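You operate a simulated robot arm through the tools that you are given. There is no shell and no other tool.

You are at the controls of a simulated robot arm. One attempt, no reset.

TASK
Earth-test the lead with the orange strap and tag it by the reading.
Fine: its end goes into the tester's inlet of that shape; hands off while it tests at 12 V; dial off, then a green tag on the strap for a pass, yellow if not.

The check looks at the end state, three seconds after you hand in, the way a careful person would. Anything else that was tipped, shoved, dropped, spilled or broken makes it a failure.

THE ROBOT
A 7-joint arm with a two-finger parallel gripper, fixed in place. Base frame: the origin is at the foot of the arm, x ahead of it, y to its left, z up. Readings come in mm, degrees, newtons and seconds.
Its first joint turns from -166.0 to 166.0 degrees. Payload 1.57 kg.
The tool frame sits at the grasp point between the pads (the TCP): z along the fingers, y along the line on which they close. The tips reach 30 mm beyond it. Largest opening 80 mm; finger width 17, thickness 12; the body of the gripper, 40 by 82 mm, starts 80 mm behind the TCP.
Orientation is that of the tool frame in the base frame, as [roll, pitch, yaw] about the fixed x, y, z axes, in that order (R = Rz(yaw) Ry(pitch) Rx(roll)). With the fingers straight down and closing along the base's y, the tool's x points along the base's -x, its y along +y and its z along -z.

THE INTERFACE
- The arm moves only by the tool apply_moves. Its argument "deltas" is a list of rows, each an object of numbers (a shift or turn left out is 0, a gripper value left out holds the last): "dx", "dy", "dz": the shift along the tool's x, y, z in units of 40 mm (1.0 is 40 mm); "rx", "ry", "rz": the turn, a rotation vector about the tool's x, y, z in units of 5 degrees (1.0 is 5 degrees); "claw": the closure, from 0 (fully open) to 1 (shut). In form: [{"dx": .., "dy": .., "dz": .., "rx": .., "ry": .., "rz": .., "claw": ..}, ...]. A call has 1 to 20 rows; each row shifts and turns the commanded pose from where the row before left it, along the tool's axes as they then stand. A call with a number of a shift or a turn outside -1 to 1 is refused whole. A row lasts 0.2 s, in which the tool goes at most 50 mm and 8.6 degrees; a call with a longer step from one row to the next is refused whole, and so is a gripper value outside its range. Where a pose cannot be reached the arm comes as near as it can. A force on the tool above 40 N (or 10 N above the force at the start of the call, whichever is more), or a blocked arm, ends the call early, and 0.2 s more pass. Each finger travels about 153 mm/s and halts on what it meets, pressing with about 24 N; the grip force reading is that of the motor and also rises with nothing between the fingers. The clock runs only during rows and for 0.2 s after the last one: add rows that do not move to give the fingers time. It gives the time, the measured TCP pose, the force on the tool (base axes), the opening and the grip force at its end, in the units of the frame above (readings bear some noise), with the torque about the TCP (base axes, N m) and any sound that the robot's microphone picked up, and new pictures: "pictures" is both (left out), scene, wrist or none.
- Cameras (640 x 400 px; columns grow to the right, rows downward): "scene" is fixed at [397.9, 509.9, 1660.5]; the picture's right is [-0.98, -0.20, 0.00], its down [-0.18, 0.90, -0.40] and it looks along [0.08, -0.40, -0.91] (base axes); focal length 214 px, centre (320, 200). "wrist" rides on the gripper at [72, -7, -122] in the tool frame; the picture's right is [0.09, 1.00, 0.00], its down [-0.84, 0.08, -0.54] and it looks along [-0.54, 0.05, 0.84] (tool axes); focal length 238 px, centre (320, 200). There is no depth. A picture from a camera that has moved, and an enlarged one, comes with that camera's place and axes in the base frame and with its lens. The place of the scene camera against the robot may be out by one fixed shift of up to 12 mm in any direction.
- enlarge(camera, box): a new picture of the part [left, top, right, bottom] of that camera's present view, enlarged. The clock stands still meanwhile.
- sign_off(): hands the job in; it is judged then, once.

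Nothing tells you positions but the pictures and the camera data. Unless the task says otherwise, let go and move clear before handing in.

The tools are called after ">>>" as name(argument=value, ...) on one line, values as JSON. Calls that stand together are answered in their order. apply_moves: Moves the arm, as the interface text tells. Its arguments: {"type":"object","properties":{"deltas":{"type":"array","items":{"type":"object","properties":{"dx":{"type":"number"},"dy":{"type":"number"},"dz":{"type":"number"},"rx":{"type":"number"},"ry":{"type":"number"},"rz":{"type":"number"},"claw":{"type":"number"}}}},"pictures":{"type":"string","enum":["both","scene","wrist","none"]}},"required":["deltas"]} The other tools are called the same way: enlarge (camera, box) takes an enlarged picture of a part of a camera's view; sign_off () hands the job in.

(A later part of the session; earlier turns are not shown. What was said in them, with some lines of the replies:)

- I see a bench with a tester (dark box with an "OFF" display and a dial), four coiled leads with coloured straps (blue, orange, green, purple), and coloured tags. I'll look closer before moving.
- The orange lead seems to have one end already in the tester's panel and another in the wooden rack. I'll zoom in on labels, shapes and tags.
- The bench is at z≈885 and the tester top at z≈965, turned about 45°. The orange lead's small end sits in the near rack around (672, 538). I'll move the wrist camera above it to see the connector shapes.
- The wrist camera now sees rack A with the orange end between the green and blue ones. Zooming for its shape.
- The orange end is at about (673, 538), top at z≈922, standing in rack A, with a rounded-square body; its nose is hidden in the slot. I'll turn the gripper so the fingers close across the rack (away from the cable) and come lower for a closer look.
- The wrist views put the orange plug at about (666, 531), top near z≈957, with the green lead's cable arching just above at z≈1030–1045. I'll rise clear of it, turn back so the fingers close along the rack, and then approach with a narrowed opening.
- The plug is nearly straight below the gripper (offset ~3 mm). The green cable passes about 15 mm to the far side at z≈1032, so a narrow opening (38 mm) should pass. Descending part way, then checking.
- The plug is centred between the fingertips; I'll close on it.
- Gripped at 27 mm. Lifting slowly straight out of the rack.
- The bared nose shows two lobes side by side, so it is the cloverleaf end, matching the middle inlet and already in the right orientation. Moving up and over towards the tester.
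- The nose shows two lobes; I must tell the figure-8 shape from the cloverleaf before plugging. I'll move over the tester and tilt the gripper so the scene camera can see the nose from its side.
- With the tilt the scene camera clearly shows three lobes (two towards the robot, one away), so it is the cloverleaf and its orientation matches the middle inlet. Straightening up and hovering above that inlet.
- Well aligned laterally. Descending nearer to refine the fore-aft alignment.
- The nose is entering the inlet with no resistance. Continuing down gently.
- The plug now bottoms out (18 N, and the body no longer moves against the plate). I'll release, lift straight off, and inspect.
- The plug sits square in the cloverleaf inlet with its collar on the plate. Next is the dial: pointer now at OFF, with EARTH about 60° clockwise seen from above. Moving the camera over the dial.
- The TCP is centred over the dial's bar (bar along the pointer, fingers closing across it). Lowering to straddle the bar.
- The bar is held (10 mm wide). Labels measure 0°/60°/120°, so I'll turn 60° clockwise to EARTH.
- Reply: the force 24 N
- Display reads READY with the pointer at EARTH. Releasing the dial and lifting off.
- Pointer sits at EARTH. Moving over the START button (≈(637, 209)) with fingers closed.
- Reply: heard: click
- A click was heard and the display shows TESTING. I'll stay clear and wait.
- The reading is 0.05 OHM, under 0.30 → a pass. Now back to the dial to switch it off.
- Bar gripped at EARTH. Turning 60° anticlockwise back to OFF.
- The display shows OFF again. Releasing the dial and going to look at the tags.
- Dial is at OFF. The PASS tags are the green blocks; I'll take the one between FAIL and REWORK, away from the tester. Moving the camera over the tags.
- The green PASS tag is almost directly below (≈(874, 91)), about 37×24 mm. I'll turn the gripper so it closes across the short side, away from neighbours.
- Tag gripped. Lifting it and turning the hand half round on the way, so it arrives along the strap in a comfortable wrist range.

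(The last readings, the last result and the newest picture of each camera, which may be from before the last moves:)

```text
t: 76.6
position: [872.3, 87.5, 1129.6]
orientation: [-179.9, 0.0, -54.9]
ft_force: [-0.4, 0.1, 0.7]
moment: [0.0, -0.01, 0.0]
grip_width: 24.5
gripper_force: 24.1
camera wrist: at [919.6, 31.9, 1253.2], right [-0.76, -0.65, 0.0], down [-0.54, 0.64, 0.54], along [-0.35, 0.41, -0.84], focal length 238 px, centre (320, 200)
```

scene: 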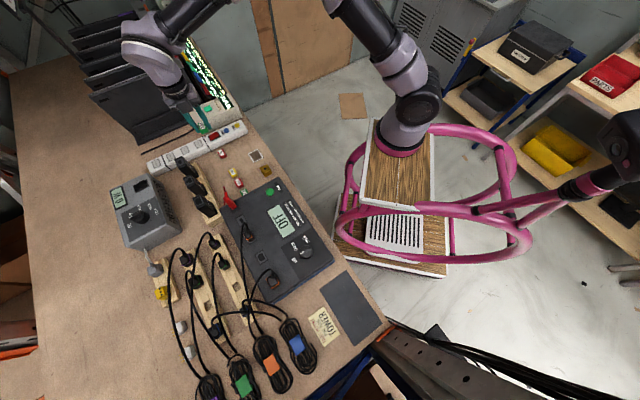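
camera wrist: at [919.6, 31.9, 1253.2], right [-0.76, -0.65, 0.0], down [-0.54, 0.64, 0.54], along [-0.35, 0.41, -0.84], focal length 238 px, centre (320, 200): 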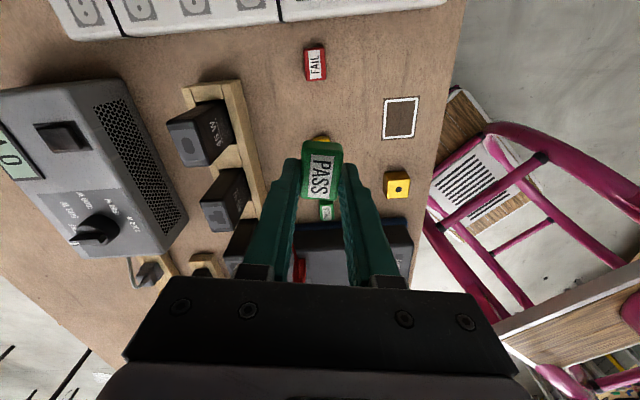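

>>> apply_moves(deltas=[{"rz": -1, "dz": -0.9}, {"rz": -1, "dz": -0.9}, {"dx": -0.971, "dy": -0.242}, {"dx": -0.971, "dy": -0.242}, {"dx": -0.971, "dy": -0.242}, {"dx": -0.971, "dy": -0.242}, {"dx": -0.971, "dy": -0.242}, {"dx": -0.971, "dy": -0.242}, {"dx": -0.971, "dy": -0.242}, {"dx": -0.971, "dy": -0.242}, {"dx": -0.971, "dy": -0.242}, {"dx": -0.971, "dy": -0.242}, {"dx": -0.971, "dy": -0.242}, {"dx": -0.971, "dy": -0.242}, {"dx": -0.971, "dy": -0.242}, {"dx": -0.971, "dy": -0.242}, {"dx": -0.971, "dy": -0.242}, {"dx": -0.971, "dy": -0.242}, {"dx": -0.971, "dy": -0.242}, {"dx": -0.971, "dy": -0.242}], pictures="both")

>>> enlarge(camera="wrist", box=[200, 40, 440, 180])

```text
t: 80.8
position: [502.2, 644.8, 1190.1]
orientation: [180.0, 0.0, -45.0]
ft_force: [0.9, -0.3, -0.9]
moment: [-0.03, -0.03, -0.02]
grip_width: 24.4
gripper_force: 23.4
out of reach, approached as far as the arm can: row 18, 19, 20
camera wrist: at [558.1, 598.0, 1313.5], right [-0.64, -0.77, 0.0], down [-0.65, 0.54, 0.54], along [-0.42, 0.35, -0.84], focal length 238 px, centre (320, 200)
```

scene: 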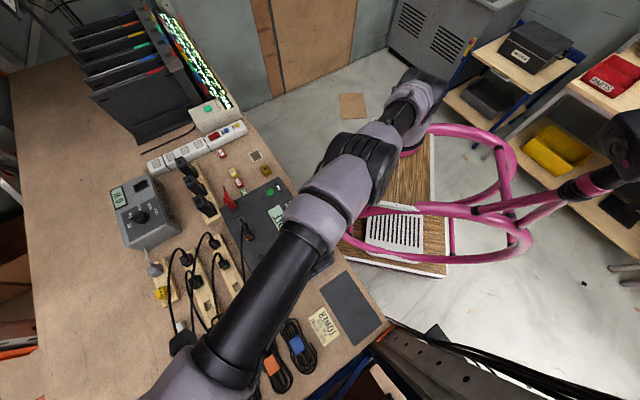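
wrist: 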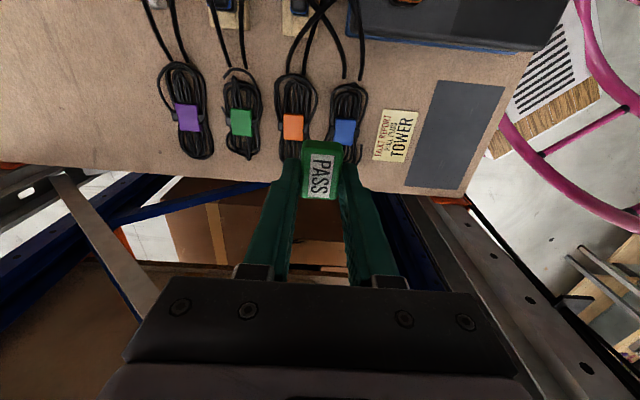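

```text
2.67 times, centred on (320, 110) of wrist
camera zoom: at [558.1, 598.0, 1313.5], right [-0.64, -0.77, 0.0], down [-0.65, 0.54, 0.54], along [-0.42, 0.35, -0.84], focal length 636 px, centre (320, 440)
```

zoom: 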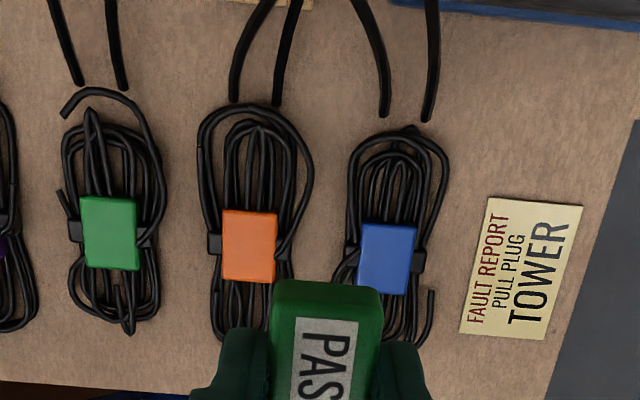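

The strap is at about (500, 703), but that height is out of reach; going lower brings it within reach.

>>> apply_moves(deltas=[{"dz": 0.5}, {"dz": 0.5}, {"dz": 0.5}, {}], pictures="none")

```text
t: 81.8
position: [503.5, 644.6, 1131.4]
orientation: [-180.0, 0.0, -44.9]
ft_force: [0.1, -0.1, -1.0]
moment: [0.01, -0.05, -0.03]
grip_width: 24.6
gripper_force: 23.9
```

>>> apply_moves(deltas=[{"dx": -0.553, "dy": -0.49, "dz": 0.4}, {"dx": -0.553, "dy": -0.49, "dz": 0.4}, {}], pictures="both")

>>> enlarge(camera="wrist", box=[220, 50, 420, 180])

```text
t: 82.6
position: [472.4, 676.5, 1104.4]
orientation: [180.0, -0.1, -45.0]
ft_force: [-0.6, 0.8, -0.6]
moment: [0.01, -0.01, 0.0]
grip_width: 24.5
gripper_force: 24.4
out of reach, approached as far as the arm can: row 1, 2
camera wrist: at [529.7, 629.7, 1227.7], right [-0.64, -0.77, 0.0], down [-0.65, 0.54, 0.54], along [-0.42, 0.35, -0.84], focal length 238 px, centre (320, 200)
```

scene: 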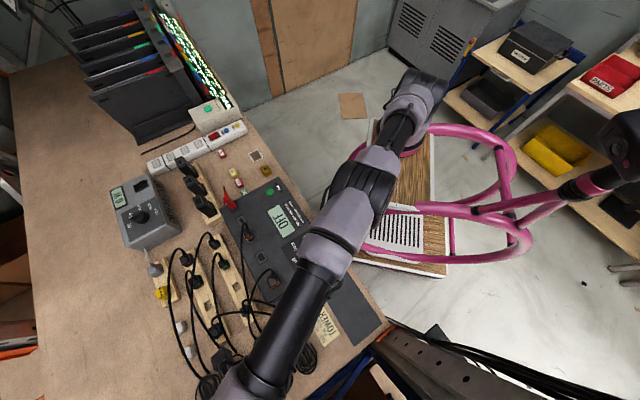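
wrist: 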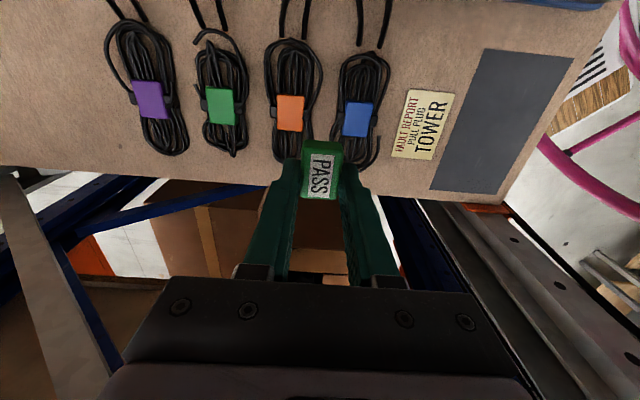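

```text
3.08 times, centred on (320, 115) of wrist
camera zoom: at [529.7, 629.7, 1227.7], right [-0.64, -0.77, 0.0], down [-0.65, 0.54, 0.54], along [-0.42, 0.35, -0.84], focal length 733 px, centre (320, 462)
```

zoom: 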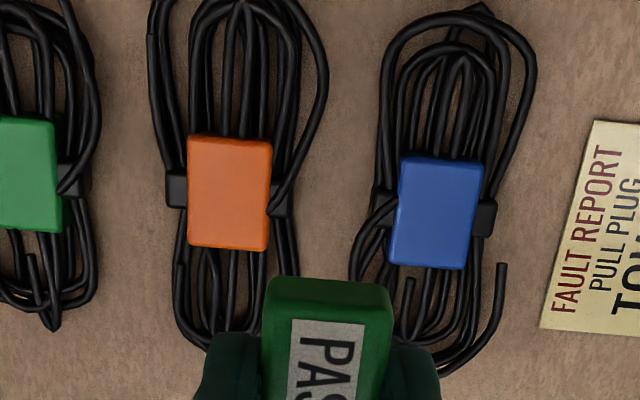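

>>> apply_moves(deltas=[{"dz": 0.9}, {"dz": 0.9}, {"dz": 0.7}, {}], pictures="none")

```text
t: 83.6
position: [475.1, 676.3, 1005.7]
orientation: [-180.0, 0.0, -44.9]
ft_force: [-0.6, -0.2, -0.1]
moment: [0.01, 0.0, -0.02]
grip_width: 24.3
gripper_force: 24.1
```

>>> apply_moves(deltas=[{"dx": -0.02, "dy": -0.46}, {"dx": -0.02, "dy": -0.46}, {}], pictures="both")

>>> enlarge(camera="wrist", box=[240, 80, 400, 180])

```text
t: 84.4
position: [480.7, 685.0, 1005.8]
orientation: [179.9, 0.0, -45.0]
ft_force: [0.2, 0.6, -0.7]
moment: [0.02, 0.0, 0.01]
grip_width: 24.5
gripper_force: 23.7
out of reach, approached as far as the arm can: row 1, 2
camera wrist: at [537.4, 638.6, 1128.4], right [-0.64, -0.77, 0.0], down [-0.65, 0.54, 0.54], along [-0.42, 0.35, -0.84], focal length 238 px, centre (320, 200)
```

scene: 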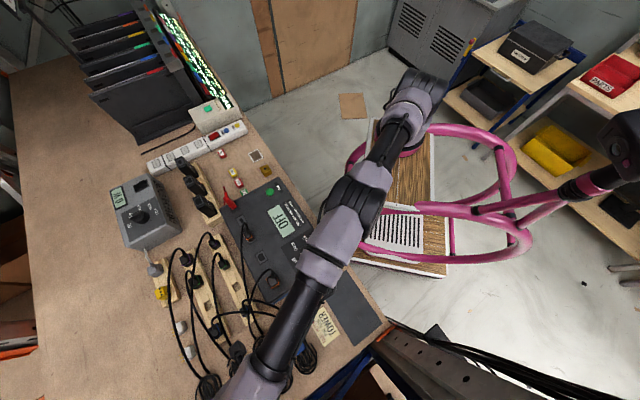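
wrist: 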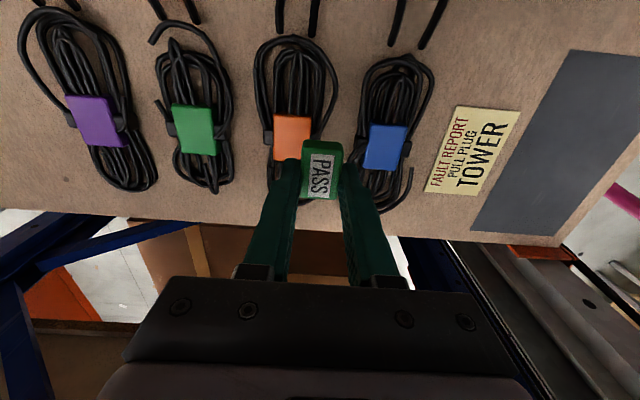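

```text
4.00 times, centred on (320, 130) of wrist
camera zoom: at [537.4, 638.6, 1128.4], right [-0.64, -0.77, 0.0], down [-0.65, 0.54, 0.54], along [-0.42, 0.35, -0.84], focal length 953 px, centre (320, 480)
```

zoom: 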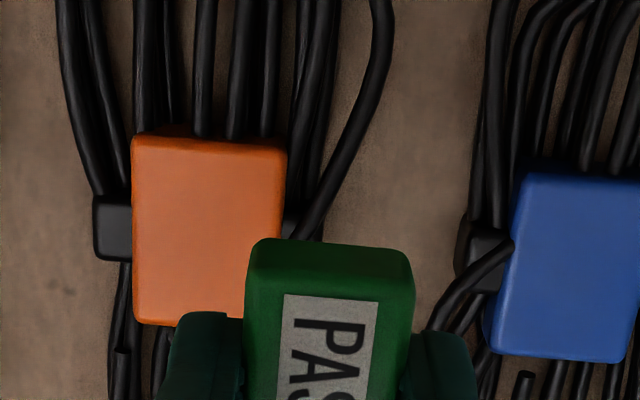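

The arm stops ~27 mm short with this hand orientation. The strap top (~42×34 mm) takes the tag either way round, so I'll turn the hand 90° back to its neutral orientation and try again.

>>> apply_moves(deltas=[{"rz": 1}, {"rz": 1}, {"rz": 1}, {"rz": 1}, {"rz": 1}, {"rz": 1}, {"rz": 1}, {"rz": 1}, {"rz": 1}, {"rz": 1}, {"rz": 1}, {"rz": 1}, {"rz": 1}, {"rz": 1}, {"rz": 1}, {"rz": 1}, {"rz": 1}, {"rz": 1}, {}], pictures="none")

```text
t: 88.4
position: [480.9, 684.6, 1005.9]
orientation: [180.0, 0.0, -134.9]
ft_force: [0.0, -0.4, 0.3]
moment: [-0.02, -0.02, -0.02]
grip_width: 24.2
gripper_force: 23.7
```

>>> apply_moves(deltas=[{"dx": -0.33}, {"dx": -0.34}, {}], pictures="both")

>>> enlarge(camera="wrist", box=[240, 80, 400, 180])

```text
t: 89.2
position: [481.4, 685.4, 1005.4]
orientation: [-180.0, 0.0, -135.0]
ft_force: [-0.3, 0.4, 0.3]
moment: [-0.02, -0.02, 0.01]
grip_width: 24.4
gripper_force: 23.7
out of reach, approached as far as the arm can: row 1, 2
camera wrist: at [435.5, 629.6, 1127.9], right [-0.77, 0.64, 0.0], down [0.54, 0.65, 0.54], along [0.35, 0.42, -0.84], focal length 238 px, centre (320, 200)
```

scene: 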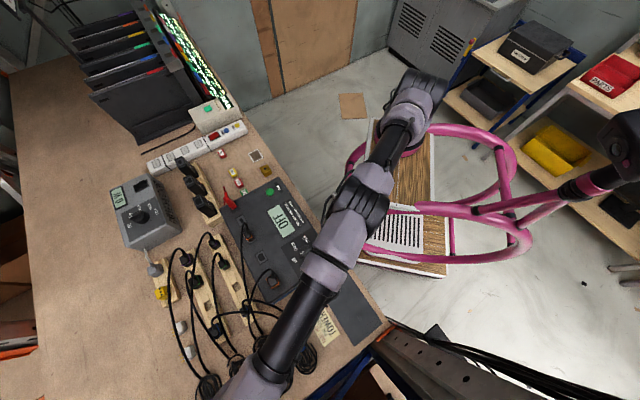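
wrist: 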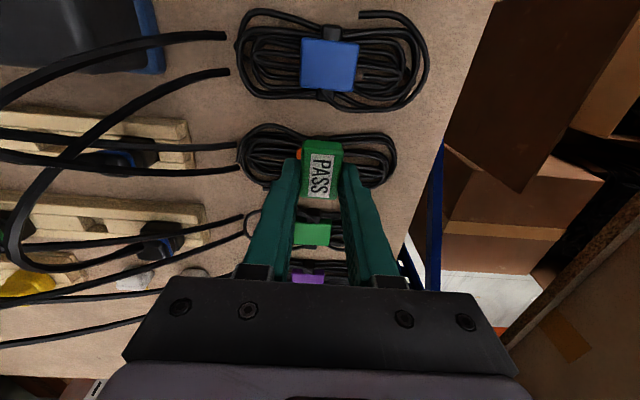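

```text
4.00 times, centred on (320, 130) of wrist
camera zoom: at [435.5, 629.6, 1127.9], right [-0.77, 0.64, 0.0], down [0.54, 0.65, 0.54], along [0.35, 0.42, -0.84], focal length 953 px, centre (320, 480)
```

zoom: 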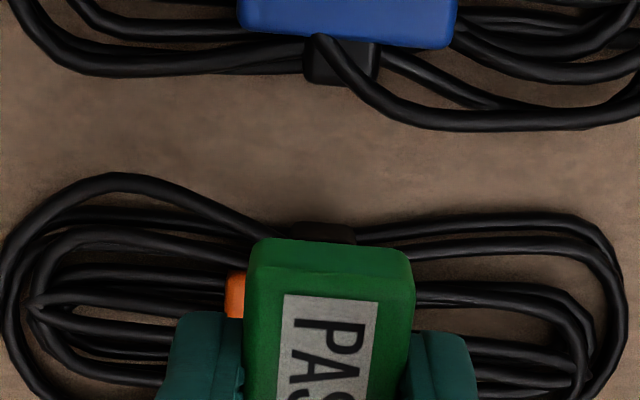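

Still short, so it looks like arm posture rather than hand angle. I'll pull back towards the robot, let the arm settle, and extend again straight outward.

>>> apply_moves(deltas=[{"dx": 0.92, "dy": -0.163}, {"dx": 0.92, "dy": -0.163}, {"dx": 0.92, "dy": -0.163}, {"dx": 0.92, "dy": -0.163}, {}, {}, {}], pictures="scene")

```text
t: 90.8
position: [395.8, 562.8, 1005.4]
orientation: [179.9, 0.0, -135.0]
ft_force: [-0.7, 0.2, 0.1]
moment: [0.0, -0.02, -0.01]
grip_width: 24.2
gripper_force: 23.7
```

scene: 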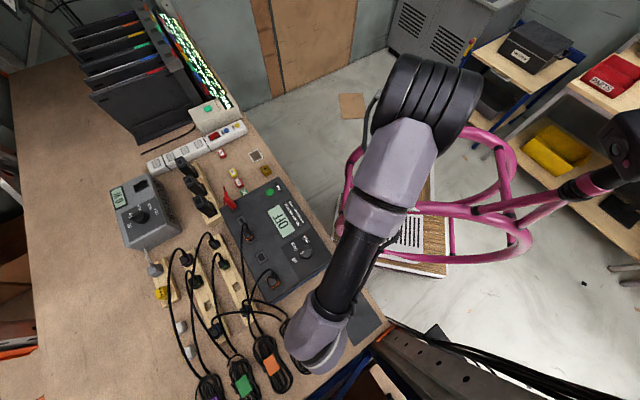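

>>> apply_moves(deltas=[{"dx": -0.866, "dy": 0.129, "dz": 0.1}, {"dx": -0.866, "dy": 0.129, "dz": 0.1}, {"dx": -0.866, "dy": 0.129, "dz": 0.1}, {"dx": -0.866, "dy": 0.129, "dz": 0.1}, {"dx": -0.866, "dy": 0.129, "dz": 0.1}, {}], pictures="both")

```text
t: 92.2
position: [485.4, 684.8, 986.0]
orientation: [-180.0, 0.0, -134.9]
ft_force: [0.3, 0.6, 0.3]
moment: [-0.02, 0.01, -0.01]
grip_width: 24.5
gripper_force: 23.9
out of reach, approached as far as the arm can: row 5
camera wrist: at [439.8, 629.2, 1109.5], right [-0.77, 0.64, 0.0], down [0.54, 0.65, 0.54], along [0.35, 0.42, -0.84], focal length 238 px, centre (320, 200)
```

scene: 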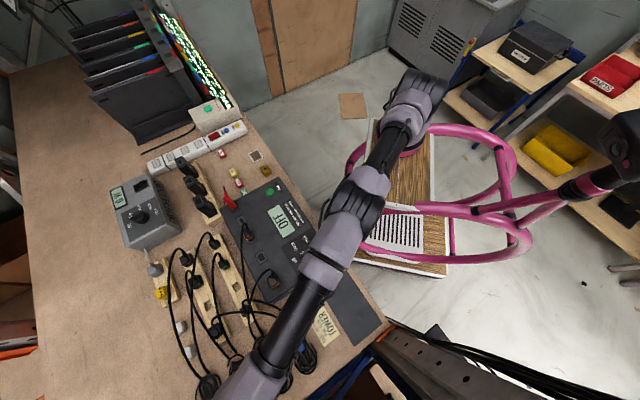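
wrist: 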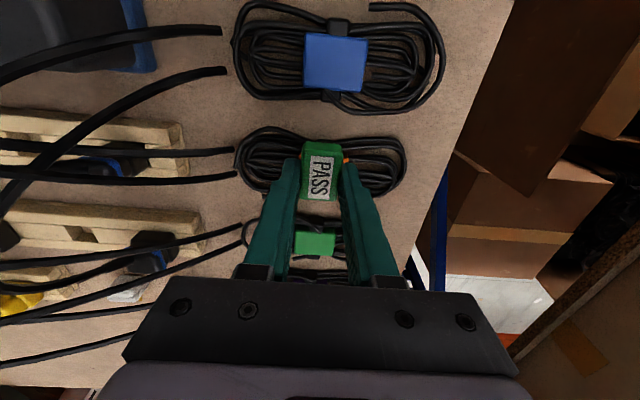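

At full stretch the arm stops ~20 mm short with the tool vertical. Tilting the fingertips outward slightly about the finger-closing axis should reach the strap, and the tag can pivot flat between the pads.

>>> apply_moves(deltas=[{"ry": -1}, {"ry": -1}, {"dx": -0.3, "dz": 0.053}, {"dx": -0.3, "dy": 0.08, "dz": 0.053}, {}], pictures="both")

>>> enlarge(camera="wrist", box=[240, 80, 400, 180])

```text
t: 93.4
position: [500.7, 702.9, 986.9]
orientation: [179.9, 10.0, -135.0]
ft_force: [-0.3, -0.6, 0.0]
moment: [0.01, 0.03, 0.01]
grip_width: 24.2
gripper_force: 23.8
camera wrist: at [440.8, 633.8, 1096.0], right [-0.77, 0.64, -0.02], down [0.46, 0.57, 0.68], along [0.44, 0.51, -0.73], focal length 238 px, centre (320, 200)
```

scene: 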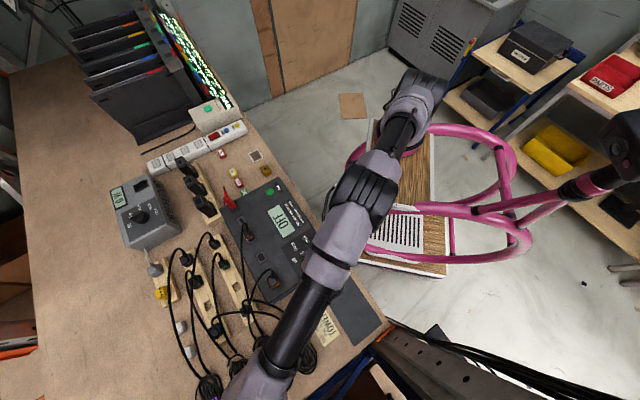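
wrist: 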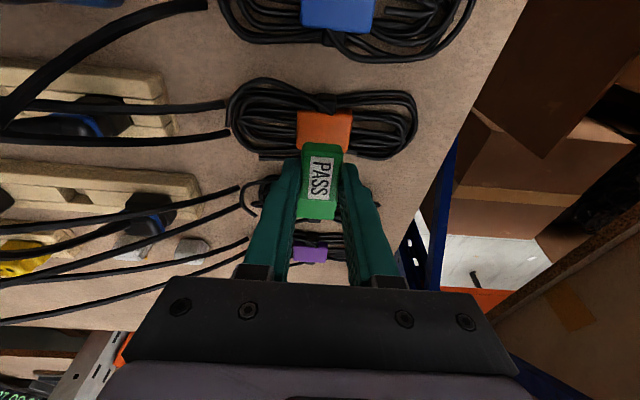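

```text
4.00 times, centred on (320, 130) of wrist
camera zoom: at [440.8, 633.8, 1096.0], right [-0.77, 0.64, -0.02], down [0.46, 0.57, 0.68], along [0.44, 0.51, -0.73], focal length 953 px, centre (320, 480)
```

zoom: 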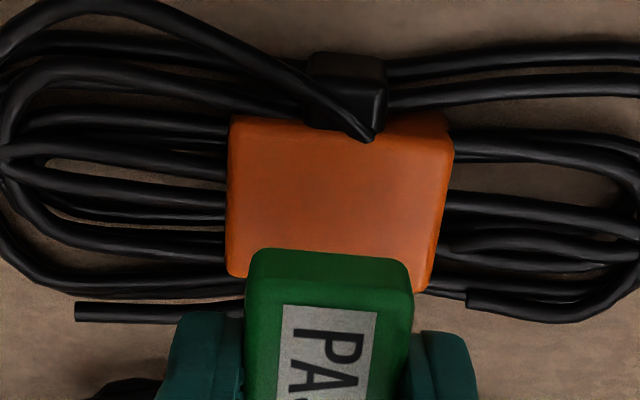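

With a 10° tilt the strap is in reach; triangulation puts its top centre at (499.5, 703.7, 914). Reducing the tilt to 6° and coming down above it.

>>> apply_moves(deltas=[{"dx": 0.17, "dy": 0.03, "dz": 0.25}, {"ry": 0.8, "dz": 0.28}, {}], pictures="both")

>>> enlarge(camera="wrist", box=[240, 90, 400, 190])

>>> enlarge(camera="scene", box=[200, 320, 340, 400])

```text
t: 94.2
position: [497.7, 702.6, 964.7]
orientation: [-180.0, 6.0, -135.0]
ft_force: [0.3, 0.0, -0.6]
moment: [0.01, 0.03, 0.03]
grip_width: 24.4
gripper_force: 24.2
camera wrist: at [443.5, 638.4, 1080.1], right [-0.77, 0.64, -0.01], down [0.49, 0.6, 0.63], along [0.41, 0.48, -0.78], focal length 238 px, centre (320, 200)
```

scene: 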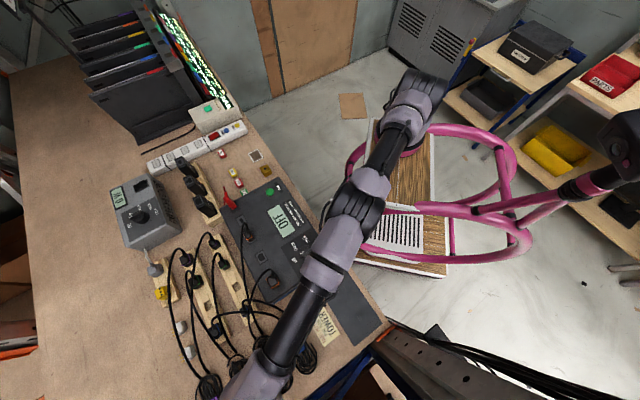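
wrist: 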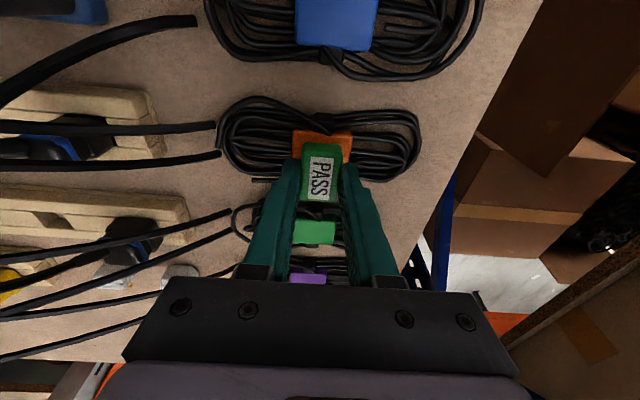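

```text
4.00 times, centred on (320, 140) of wrist
camera zoom: at [443.5, 638.4, 1080.1], right [-0.77, 0.64, -0.01], down [0.49, 0.6, 0.63], along [0.41, 0.48, -0.78], focal length 953 px, centre (320, 440)
```

zoom: 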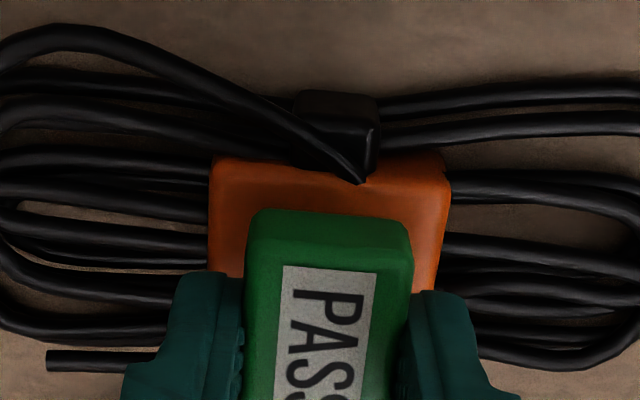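

```text
4.57 times, centred on (270, 360) of scene
camera zoom: at [397.9, 509.9, 1660.5], right [-0.98, -0.2, 0.0], down [-0.18, 0.9, -0.4], along [0.08, -0.4, -0.91], focal length 980 px, centre (549, -531)
```

zoom: 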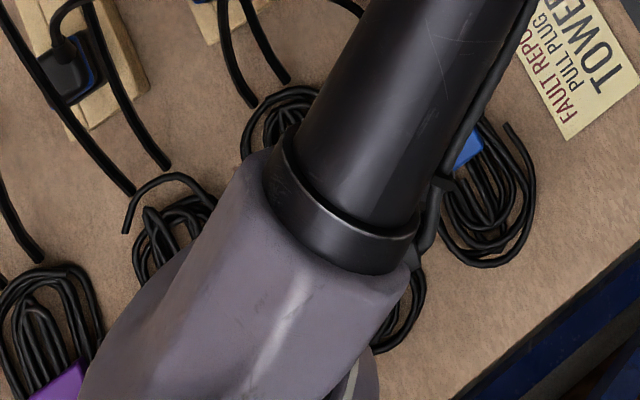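

Reach is fine at 6° and the tag is centred over the strap. Lowering gently towards contact.

>>> apply_moves(deltas=[{"dx": 0.013, "dz": 0.124}, {"dx": 0.01, "dz": 0.1}, {}], pictures="wrist")

>>> enlarge(camera="wrist", box=[240, 100, 400, 200])

```text
t: 95.0
position: [497.3, 701.2, 957.5]
orientation: [-180.0, 6.0, -135.0]
ft_force: [-0.2, -0.2, -0.2]
moment: [-0.03, 0.03, -0.01]
grip_width: 24.5
gripper_force: 24.4
camera wrist: at [443.4, 638.6, 1071.4], right [-0.77, 0.64, -0.01], down [0.49, 0.6, 0.63], along [0.41, 0.48, -0.78], focal length 238 px, centre (320, 200)
```

wrist: 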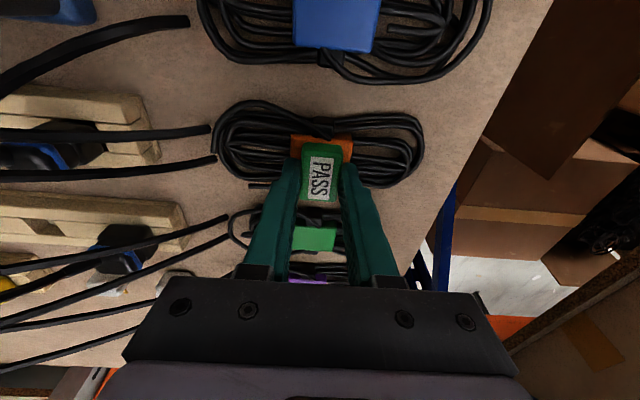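

```text
4.00 times, centred on (320, 150) of wrist
camera zoom: at [443.4, 638.6, 1071.4], right [-0.77, 0.64, -0.01], down [0.49, 0.6, 0.63], along [0.41, 0.48, -0.78], focal length 953 px, centre (320, 400)
```

zoom: 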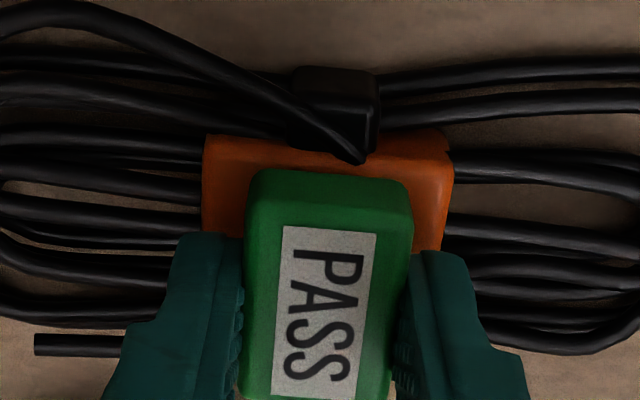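

>>> apply_moves(deltas=[{"dx": -0.035, "dz": 0.05}, {"dx": 0.005, "dz": 0.05}, {}], pictures="wrist")

>>> enlarge(camera="wrist", box=[260, 110, 380, 180])

```text
t: 95.8
position: [497.6, 702.1, 953.2]
orientation: [179.8, 6.0, -134.9]
ft_force: [-0.2, -0.7, -0.2]
moment: [-0.01, -0.01, -0.03]
grip_width: 24.0
gripper_force: 24.3
camera wrist: at [443.7, 639.0, 1067.5], right [-0.77, 0.64, -0.01], down [0.49, 0.6, 0.63], along [0.41, 0.48, -0.78], focal length 238 px, centre (320, 200)
```

wrist: 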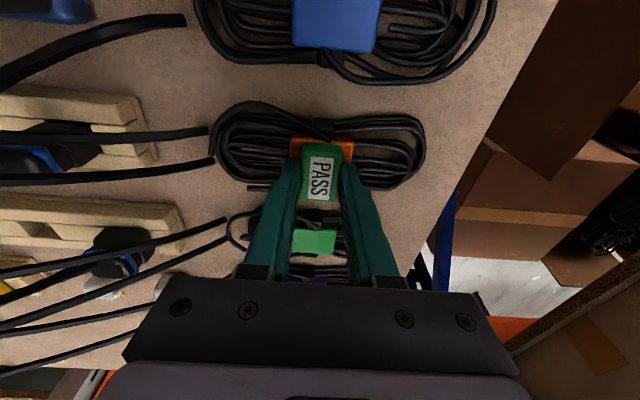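

```text
5.33 times, centred on (320, 145) of wrist
camera zoom: at [443.7, 639.0, 1067.5], right [-0.77, 0.64, -0.01], down [0.49, 0.6, 0.63], along [0.41, 0.48, -0.78], focal length 1271 px, centre (320, 493)
```

zoom: 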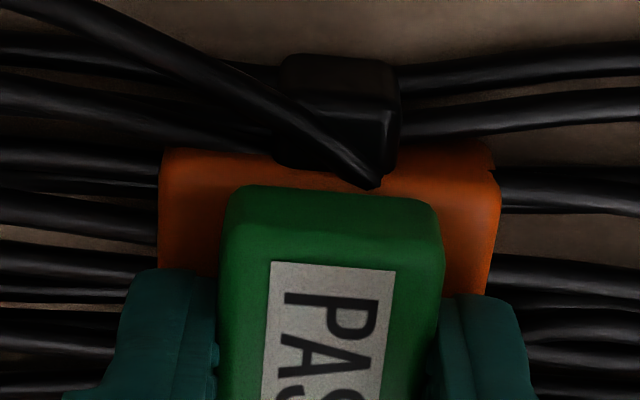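

>>> apply_moves(deltas=[{"dx": 0.005, "dz": 0.05}, {}], pictures="none")

```text
t: 96.4
position: [497.4, 702.3, 950.7]
orientation: [180.0, 6.0, -135.0]
ft_force: [0.4, -0.5, 1.5]
moment: [0.0, -0.01, 0.01]
grip_width: 24.1
gripper_force: 24.2
```

>>> apply_moves(deltas=[{"dx": 0.003, "dz": 0.035}, {}], pictures="wrist")

>>> enlarge(camera="wrist", box=[260, 110, 380, 180])

```text
t: 97.0
position: [498.2, 703.1, 950.4]
orientation: [179.9, 6.1, -134.9]
ft_force: [1.8, 0.2, 7.8]
moment: [-0.11, 0.03, 0.02]
grip_width: 24.4
gripper_force: 24.2
camera wrist: at [443.7, 638.9, 1064.9], right [-0.77, 0.64, -0.01], down [0.49, 0.6, 0.63], along [0.41, 0.48, -0.78], focal length 238 px, centre (320, 200)
```

wrist: 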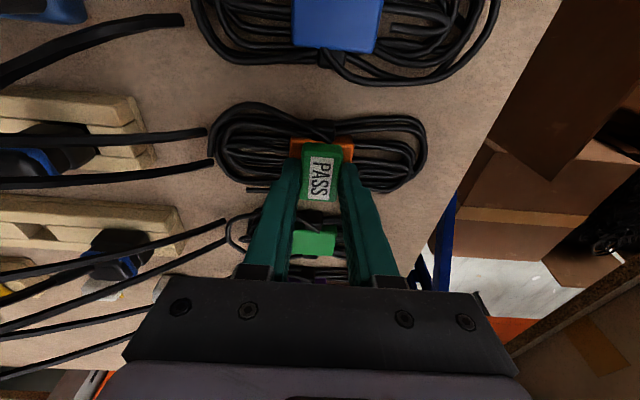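

```text
5.33 times, centred on (320, 145) of wrist
camera zoom: at [443.7, 638.9, 1064.9], right [-0.77, 0.64, -0.01], down [0.49, 0.6, 0.63], along [0.41, 0.48, -0.78], focal length 1271 px, centre (320, 493)
```

zoom: 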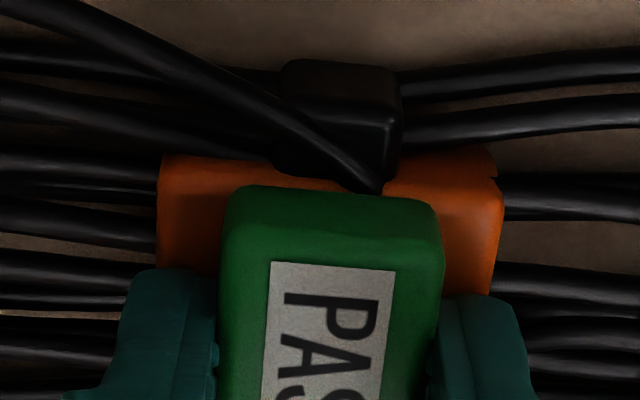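

The tag's near edge touches the strap (8 N). Opening the fingers to let it settle.

>>> apply_moves(deltas=[{"dx": -0.002, "dz": -0.02}, {"claw": 0.64}, {"claw": 0.58}, {"claw": 0.52}, {}, {}], pictures="wrist")

>>> enlarge(camera="wrist", box=[240, 100, 400, 200])

```text
t: 98.4
position: [497.8, 702.7, 949.7]
orientation: [180.0, 5.9, -135.0]
ft_force: [-0.8, 0.7, 3.0]
moment: [-0.03, 0.01, -0.01]
grip_width: 37.0
gripper_force: 0.0
camera wrist: at [443.5, 638.5, 1064.5], right [-0.77, 0.64, -0.01], down [0.49, 0.6, 0.63], along [0.41, 0.48, -0.78], focal length 238 px, centre (320, 200)
```

wrist: 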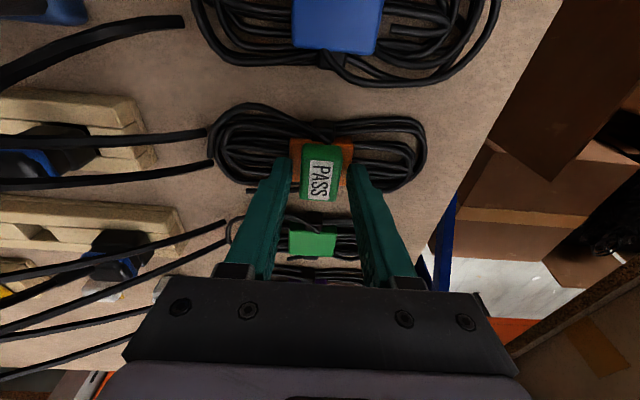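

```text
4.00 times, centred on (320, 150) of wrist
camera zoom: at [443.5, 638.5, 1064.5], right [-0.77, 0.64, -0.01], down [0.49, 0.6, 0.63], along [0.41, 0.48, -0.78], focal length 953 px, centre (320, 400)
```

zoom: 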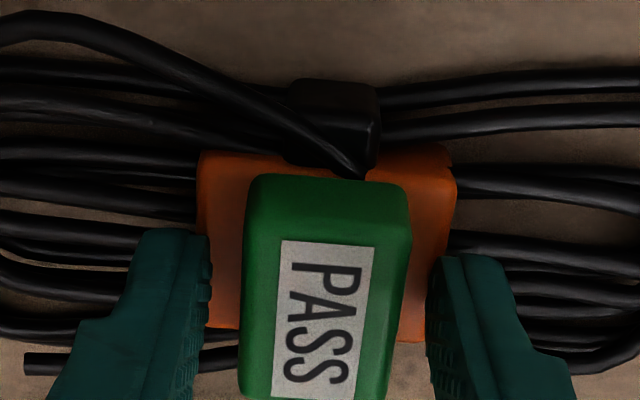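

>>> apply_moves(deltas=[{"dz": -0.15}, {"dz": -0.35}, {"dz": -0.7}, {"dz": -0.8}, {"dz": -0.8}, {}], pictures="both")

>>> enlarge(camera="wrist", box=[240, 60, 400, 160])

```text
t: 99.8
position: [489.5, 694.3, 1062.6]
orientation: [-180.0, 6.1, -135.0]
ft_force: [-0.3, -0.5, -0.2]
moment: [-0.01, 0.0, -0.01]
grip_width: 38.4
gripper_force: 0.0
camera wrist: at [435.1, 630.9, 1177.0], right [-0.77, 0.64, -0.01], down [0.49, 0.6, 0.63], along [0.41, 0.48, -0.78], focal length 238 px, centre (320, 200)
```

scene: 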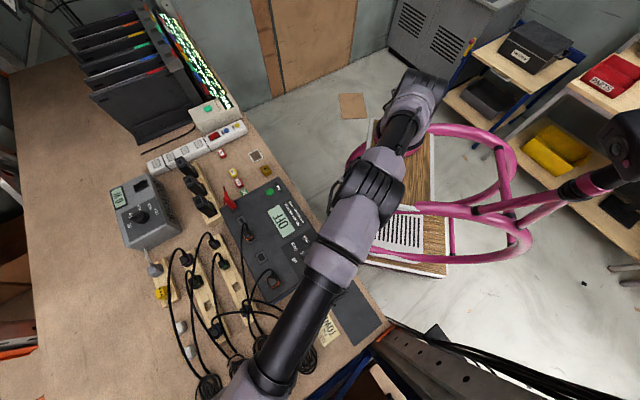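
wrist: 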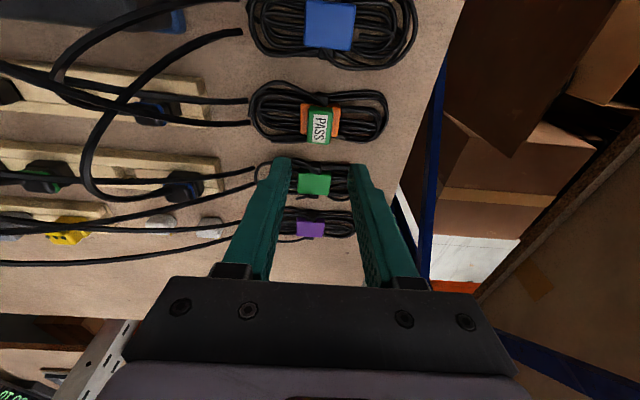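

```text
4.00 times, centred on (320, 110) of wrist
camera zoom: at [435.1, 630.9, 1177.0], right [-0.77, 0.64, -0.01], down [0.49, 0.6, 0.63], along [0.41, 0.48, -0.78], focal length 953 px, centre (320, 560)
```

zoom: 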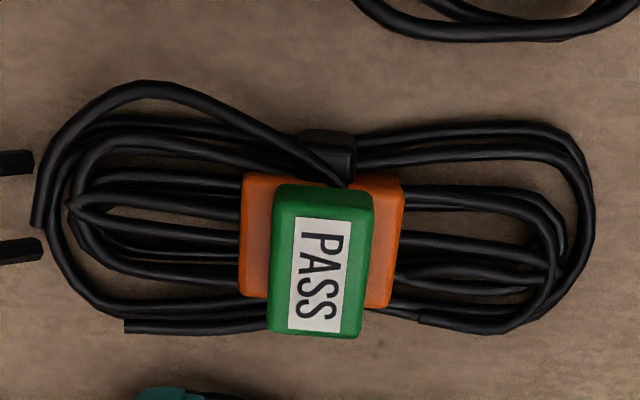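

The tag sits centred on the orange strap. Retracting the arm out of the way to check everything from above.

>>> apply_moves(deltas=[{"dx": 0.8, "dz": -0.4}, {"dx": 0.9, "dz": -0.3}, {"dx": 0.9, "dz": -0.3}, {"dx": 0.9, "dz": -0.3}, {"ry": 0.6}, {"ry": 0.6}, {"dx": 0.9, "dz": -0.4}, {"dx": 0.9, "dz": -0.4}, {"dx": 0.9, "dz": -0.3}, {"dx": 0.9}, {}], pictures="both")

>>> enlarge(camera="scene", box=[200, 320, 330, 400])

>>> enlarge(camera="scene", box=[250, 340, 290, 370])

>>> enlarge(camera="scene", box=[200, 140, 340, 280])

```text
t: 102.2
position: [287.0, 489.1, 1142.8]
orientation: [180.0, 0.0, -135.0]
ft_force: [0.3, 0.4, -0.5]
moment: [0.01, 0.04, 0.03]
grip_width: 38.4
gripper_force: 0.0
camera wrist: at [240.4, 434.6, 1265.2], right [-0.77, 0.64, 0.0], down [0.54, 0.65, 0.54], along [0.35, 0.42, -0.84], focal length 238 px, centre (320, 200)
```

scene: 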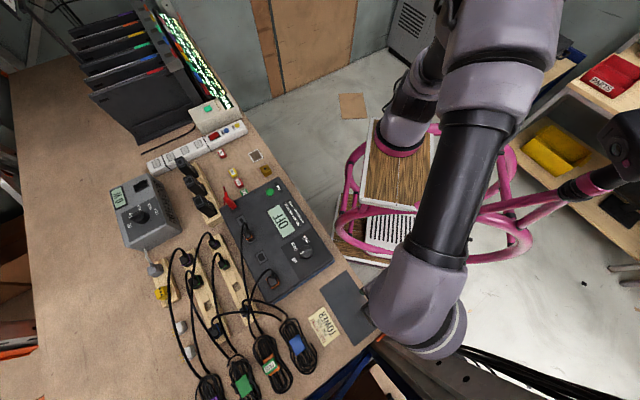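
wrist: 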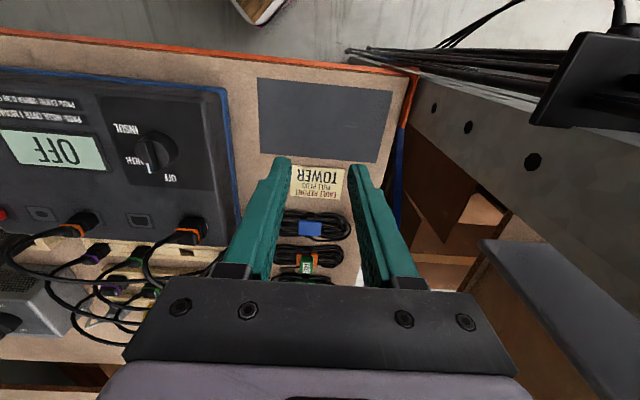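

```text
4.92 times, centred on (265, 360) of scene
camera zoom: at [397.9, 509.9, 1660.5], right [-0.98, -0.2, 0.0], down [-0.18, 0.9, -0.4], along [0.08, -0.4, -0.91], focal length 1056 px, centre (591, -588)
```

zoom: 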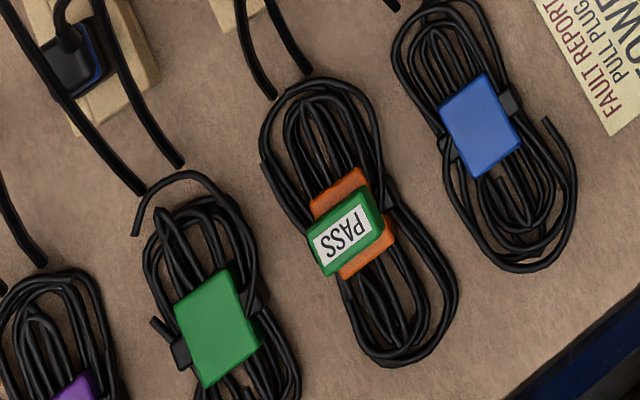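

```text
13.33 times, centred on (270, 355) of scene
camera zoom: at [397.9, 509.9, 1660.5], right [-0.98, -0.2, 0.0], down [-0.18, 0.9, -0.4], along [0.08, -0.4, -0.91], focal length 2860 px, centre (987, -1867)
```

zoom: 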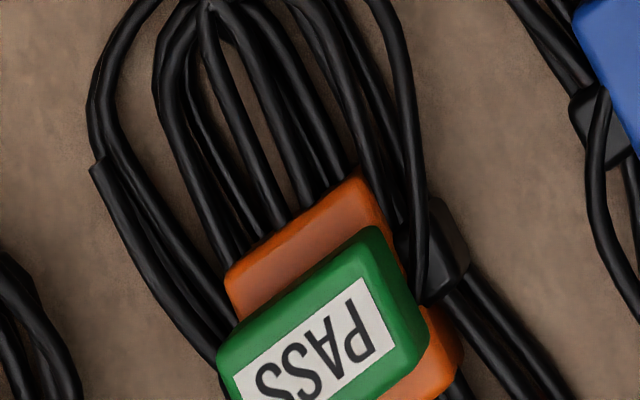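

```text
2.86 times, centred on (270, 210) of scene
camera zoom: at [397.9, 509.9, 1660.5], right [-0.98, -0.2, 0.0], down [-0.18, 0.9, -0.4], along [0.08, -0.4, -0.91], focal length 613 px, centre (463, 171)
```

zoom: 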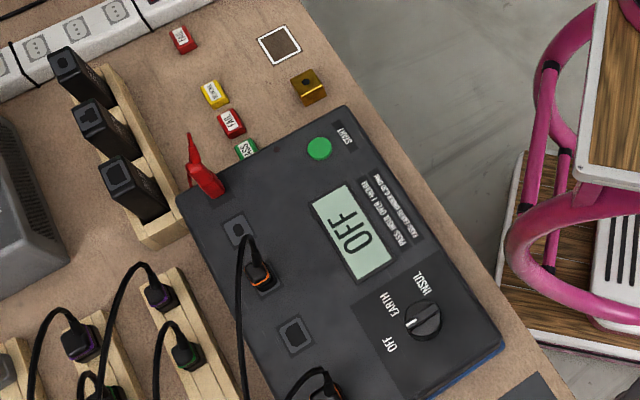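

>>> enlarge(camera="wrist", box=[260, 200, 360, 290])

>>> enlarge(camera="wrist", box=[0, 60, 240, 270])

>>> enlarge(camera="scene", box=[256, 352, 290, 376])

```text
4.44 times, centred on (310, 245) of wrist
camera zoom: at [240.4, 434.6, 1265.2], right [-0.77, 0.64, 0.0], down [0.54, 0.65, 0.54], along [0.35, 0.42, -0.84], focal length 1059 px, centre (364, 0)
```

zoom: 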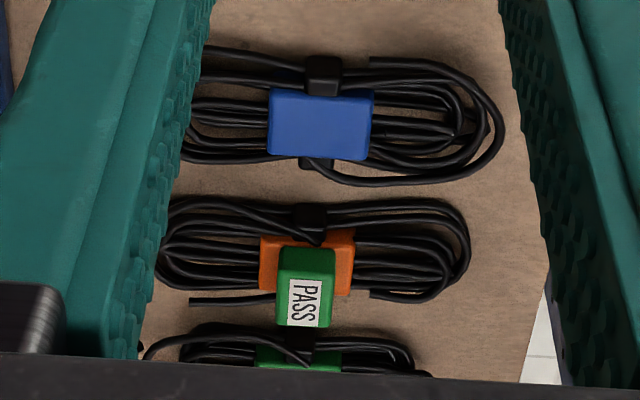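

```text
1.90 times, centred on (120, 165) of wrist
camera zoom: at [240.4, 434.6, 1265.2], right [-0.77, 0.64, 0.0], down [0.54, 0.65, 0.54], along [0.35, 0.42, -0.84], focal length 454 px, centre (701, 267)
```

zoom: 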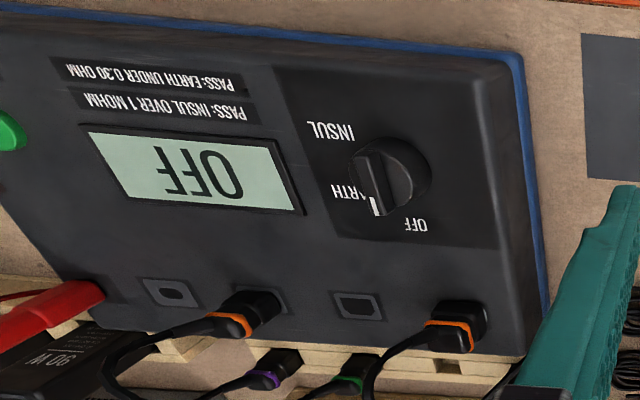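

```text
16.00 times, centred on (273, 364) of scene
camera zoom: at [397.9, 509.9, 1660.5], right [-0.98, -0.2, 0.0], down [-0.18, 0.9, -0.4], along [0.08, -0.4, -0.91], focal length 3432 px, centre (1072, -2424)
```

zoom: 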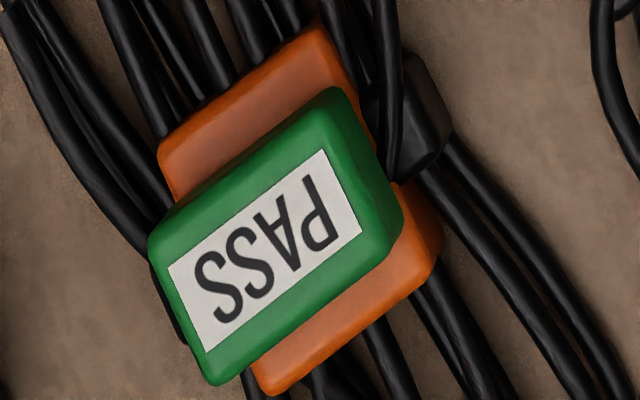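

The green PASS tag lies flat on the orange strap. The dial and display read OFF, the lead's cloverleaf end is in the matching inlet, and the arm is clear. Everything is in place, so I'm handing in.

>>> sign_off()

```text
The job is handed in.
```

The lead with the orange strap passed its earth test, reading 0.05 ohm against the tester's limit of 0.30 ohm. It now carries a green PASS tag. I've handed the job in.

- **Connection:** the lead's end is a three-lobed cloverleaf, so I put it in the tester's cloverleaf inlet. I left it plugged in, since the task didn't ask for it back in the rack.
- **Test:** with the dial on EARTH, I pressed START and kept the arm clear until the reading came up. I didn't see a 12 V figure anywhere on the tester.
- **Finish:** the dial is back at OFF, and the display shows OFF. The tag lies flat and centred on the strap; one long side may overhang by about a millimetre.

The arm couldn't quite reach the strap with the gripper vertical, so I set the tag down with a 6° tilt, and it settled flat when released. In the last pictures nothing else had moved, apart from the PASS tag I took from the row.
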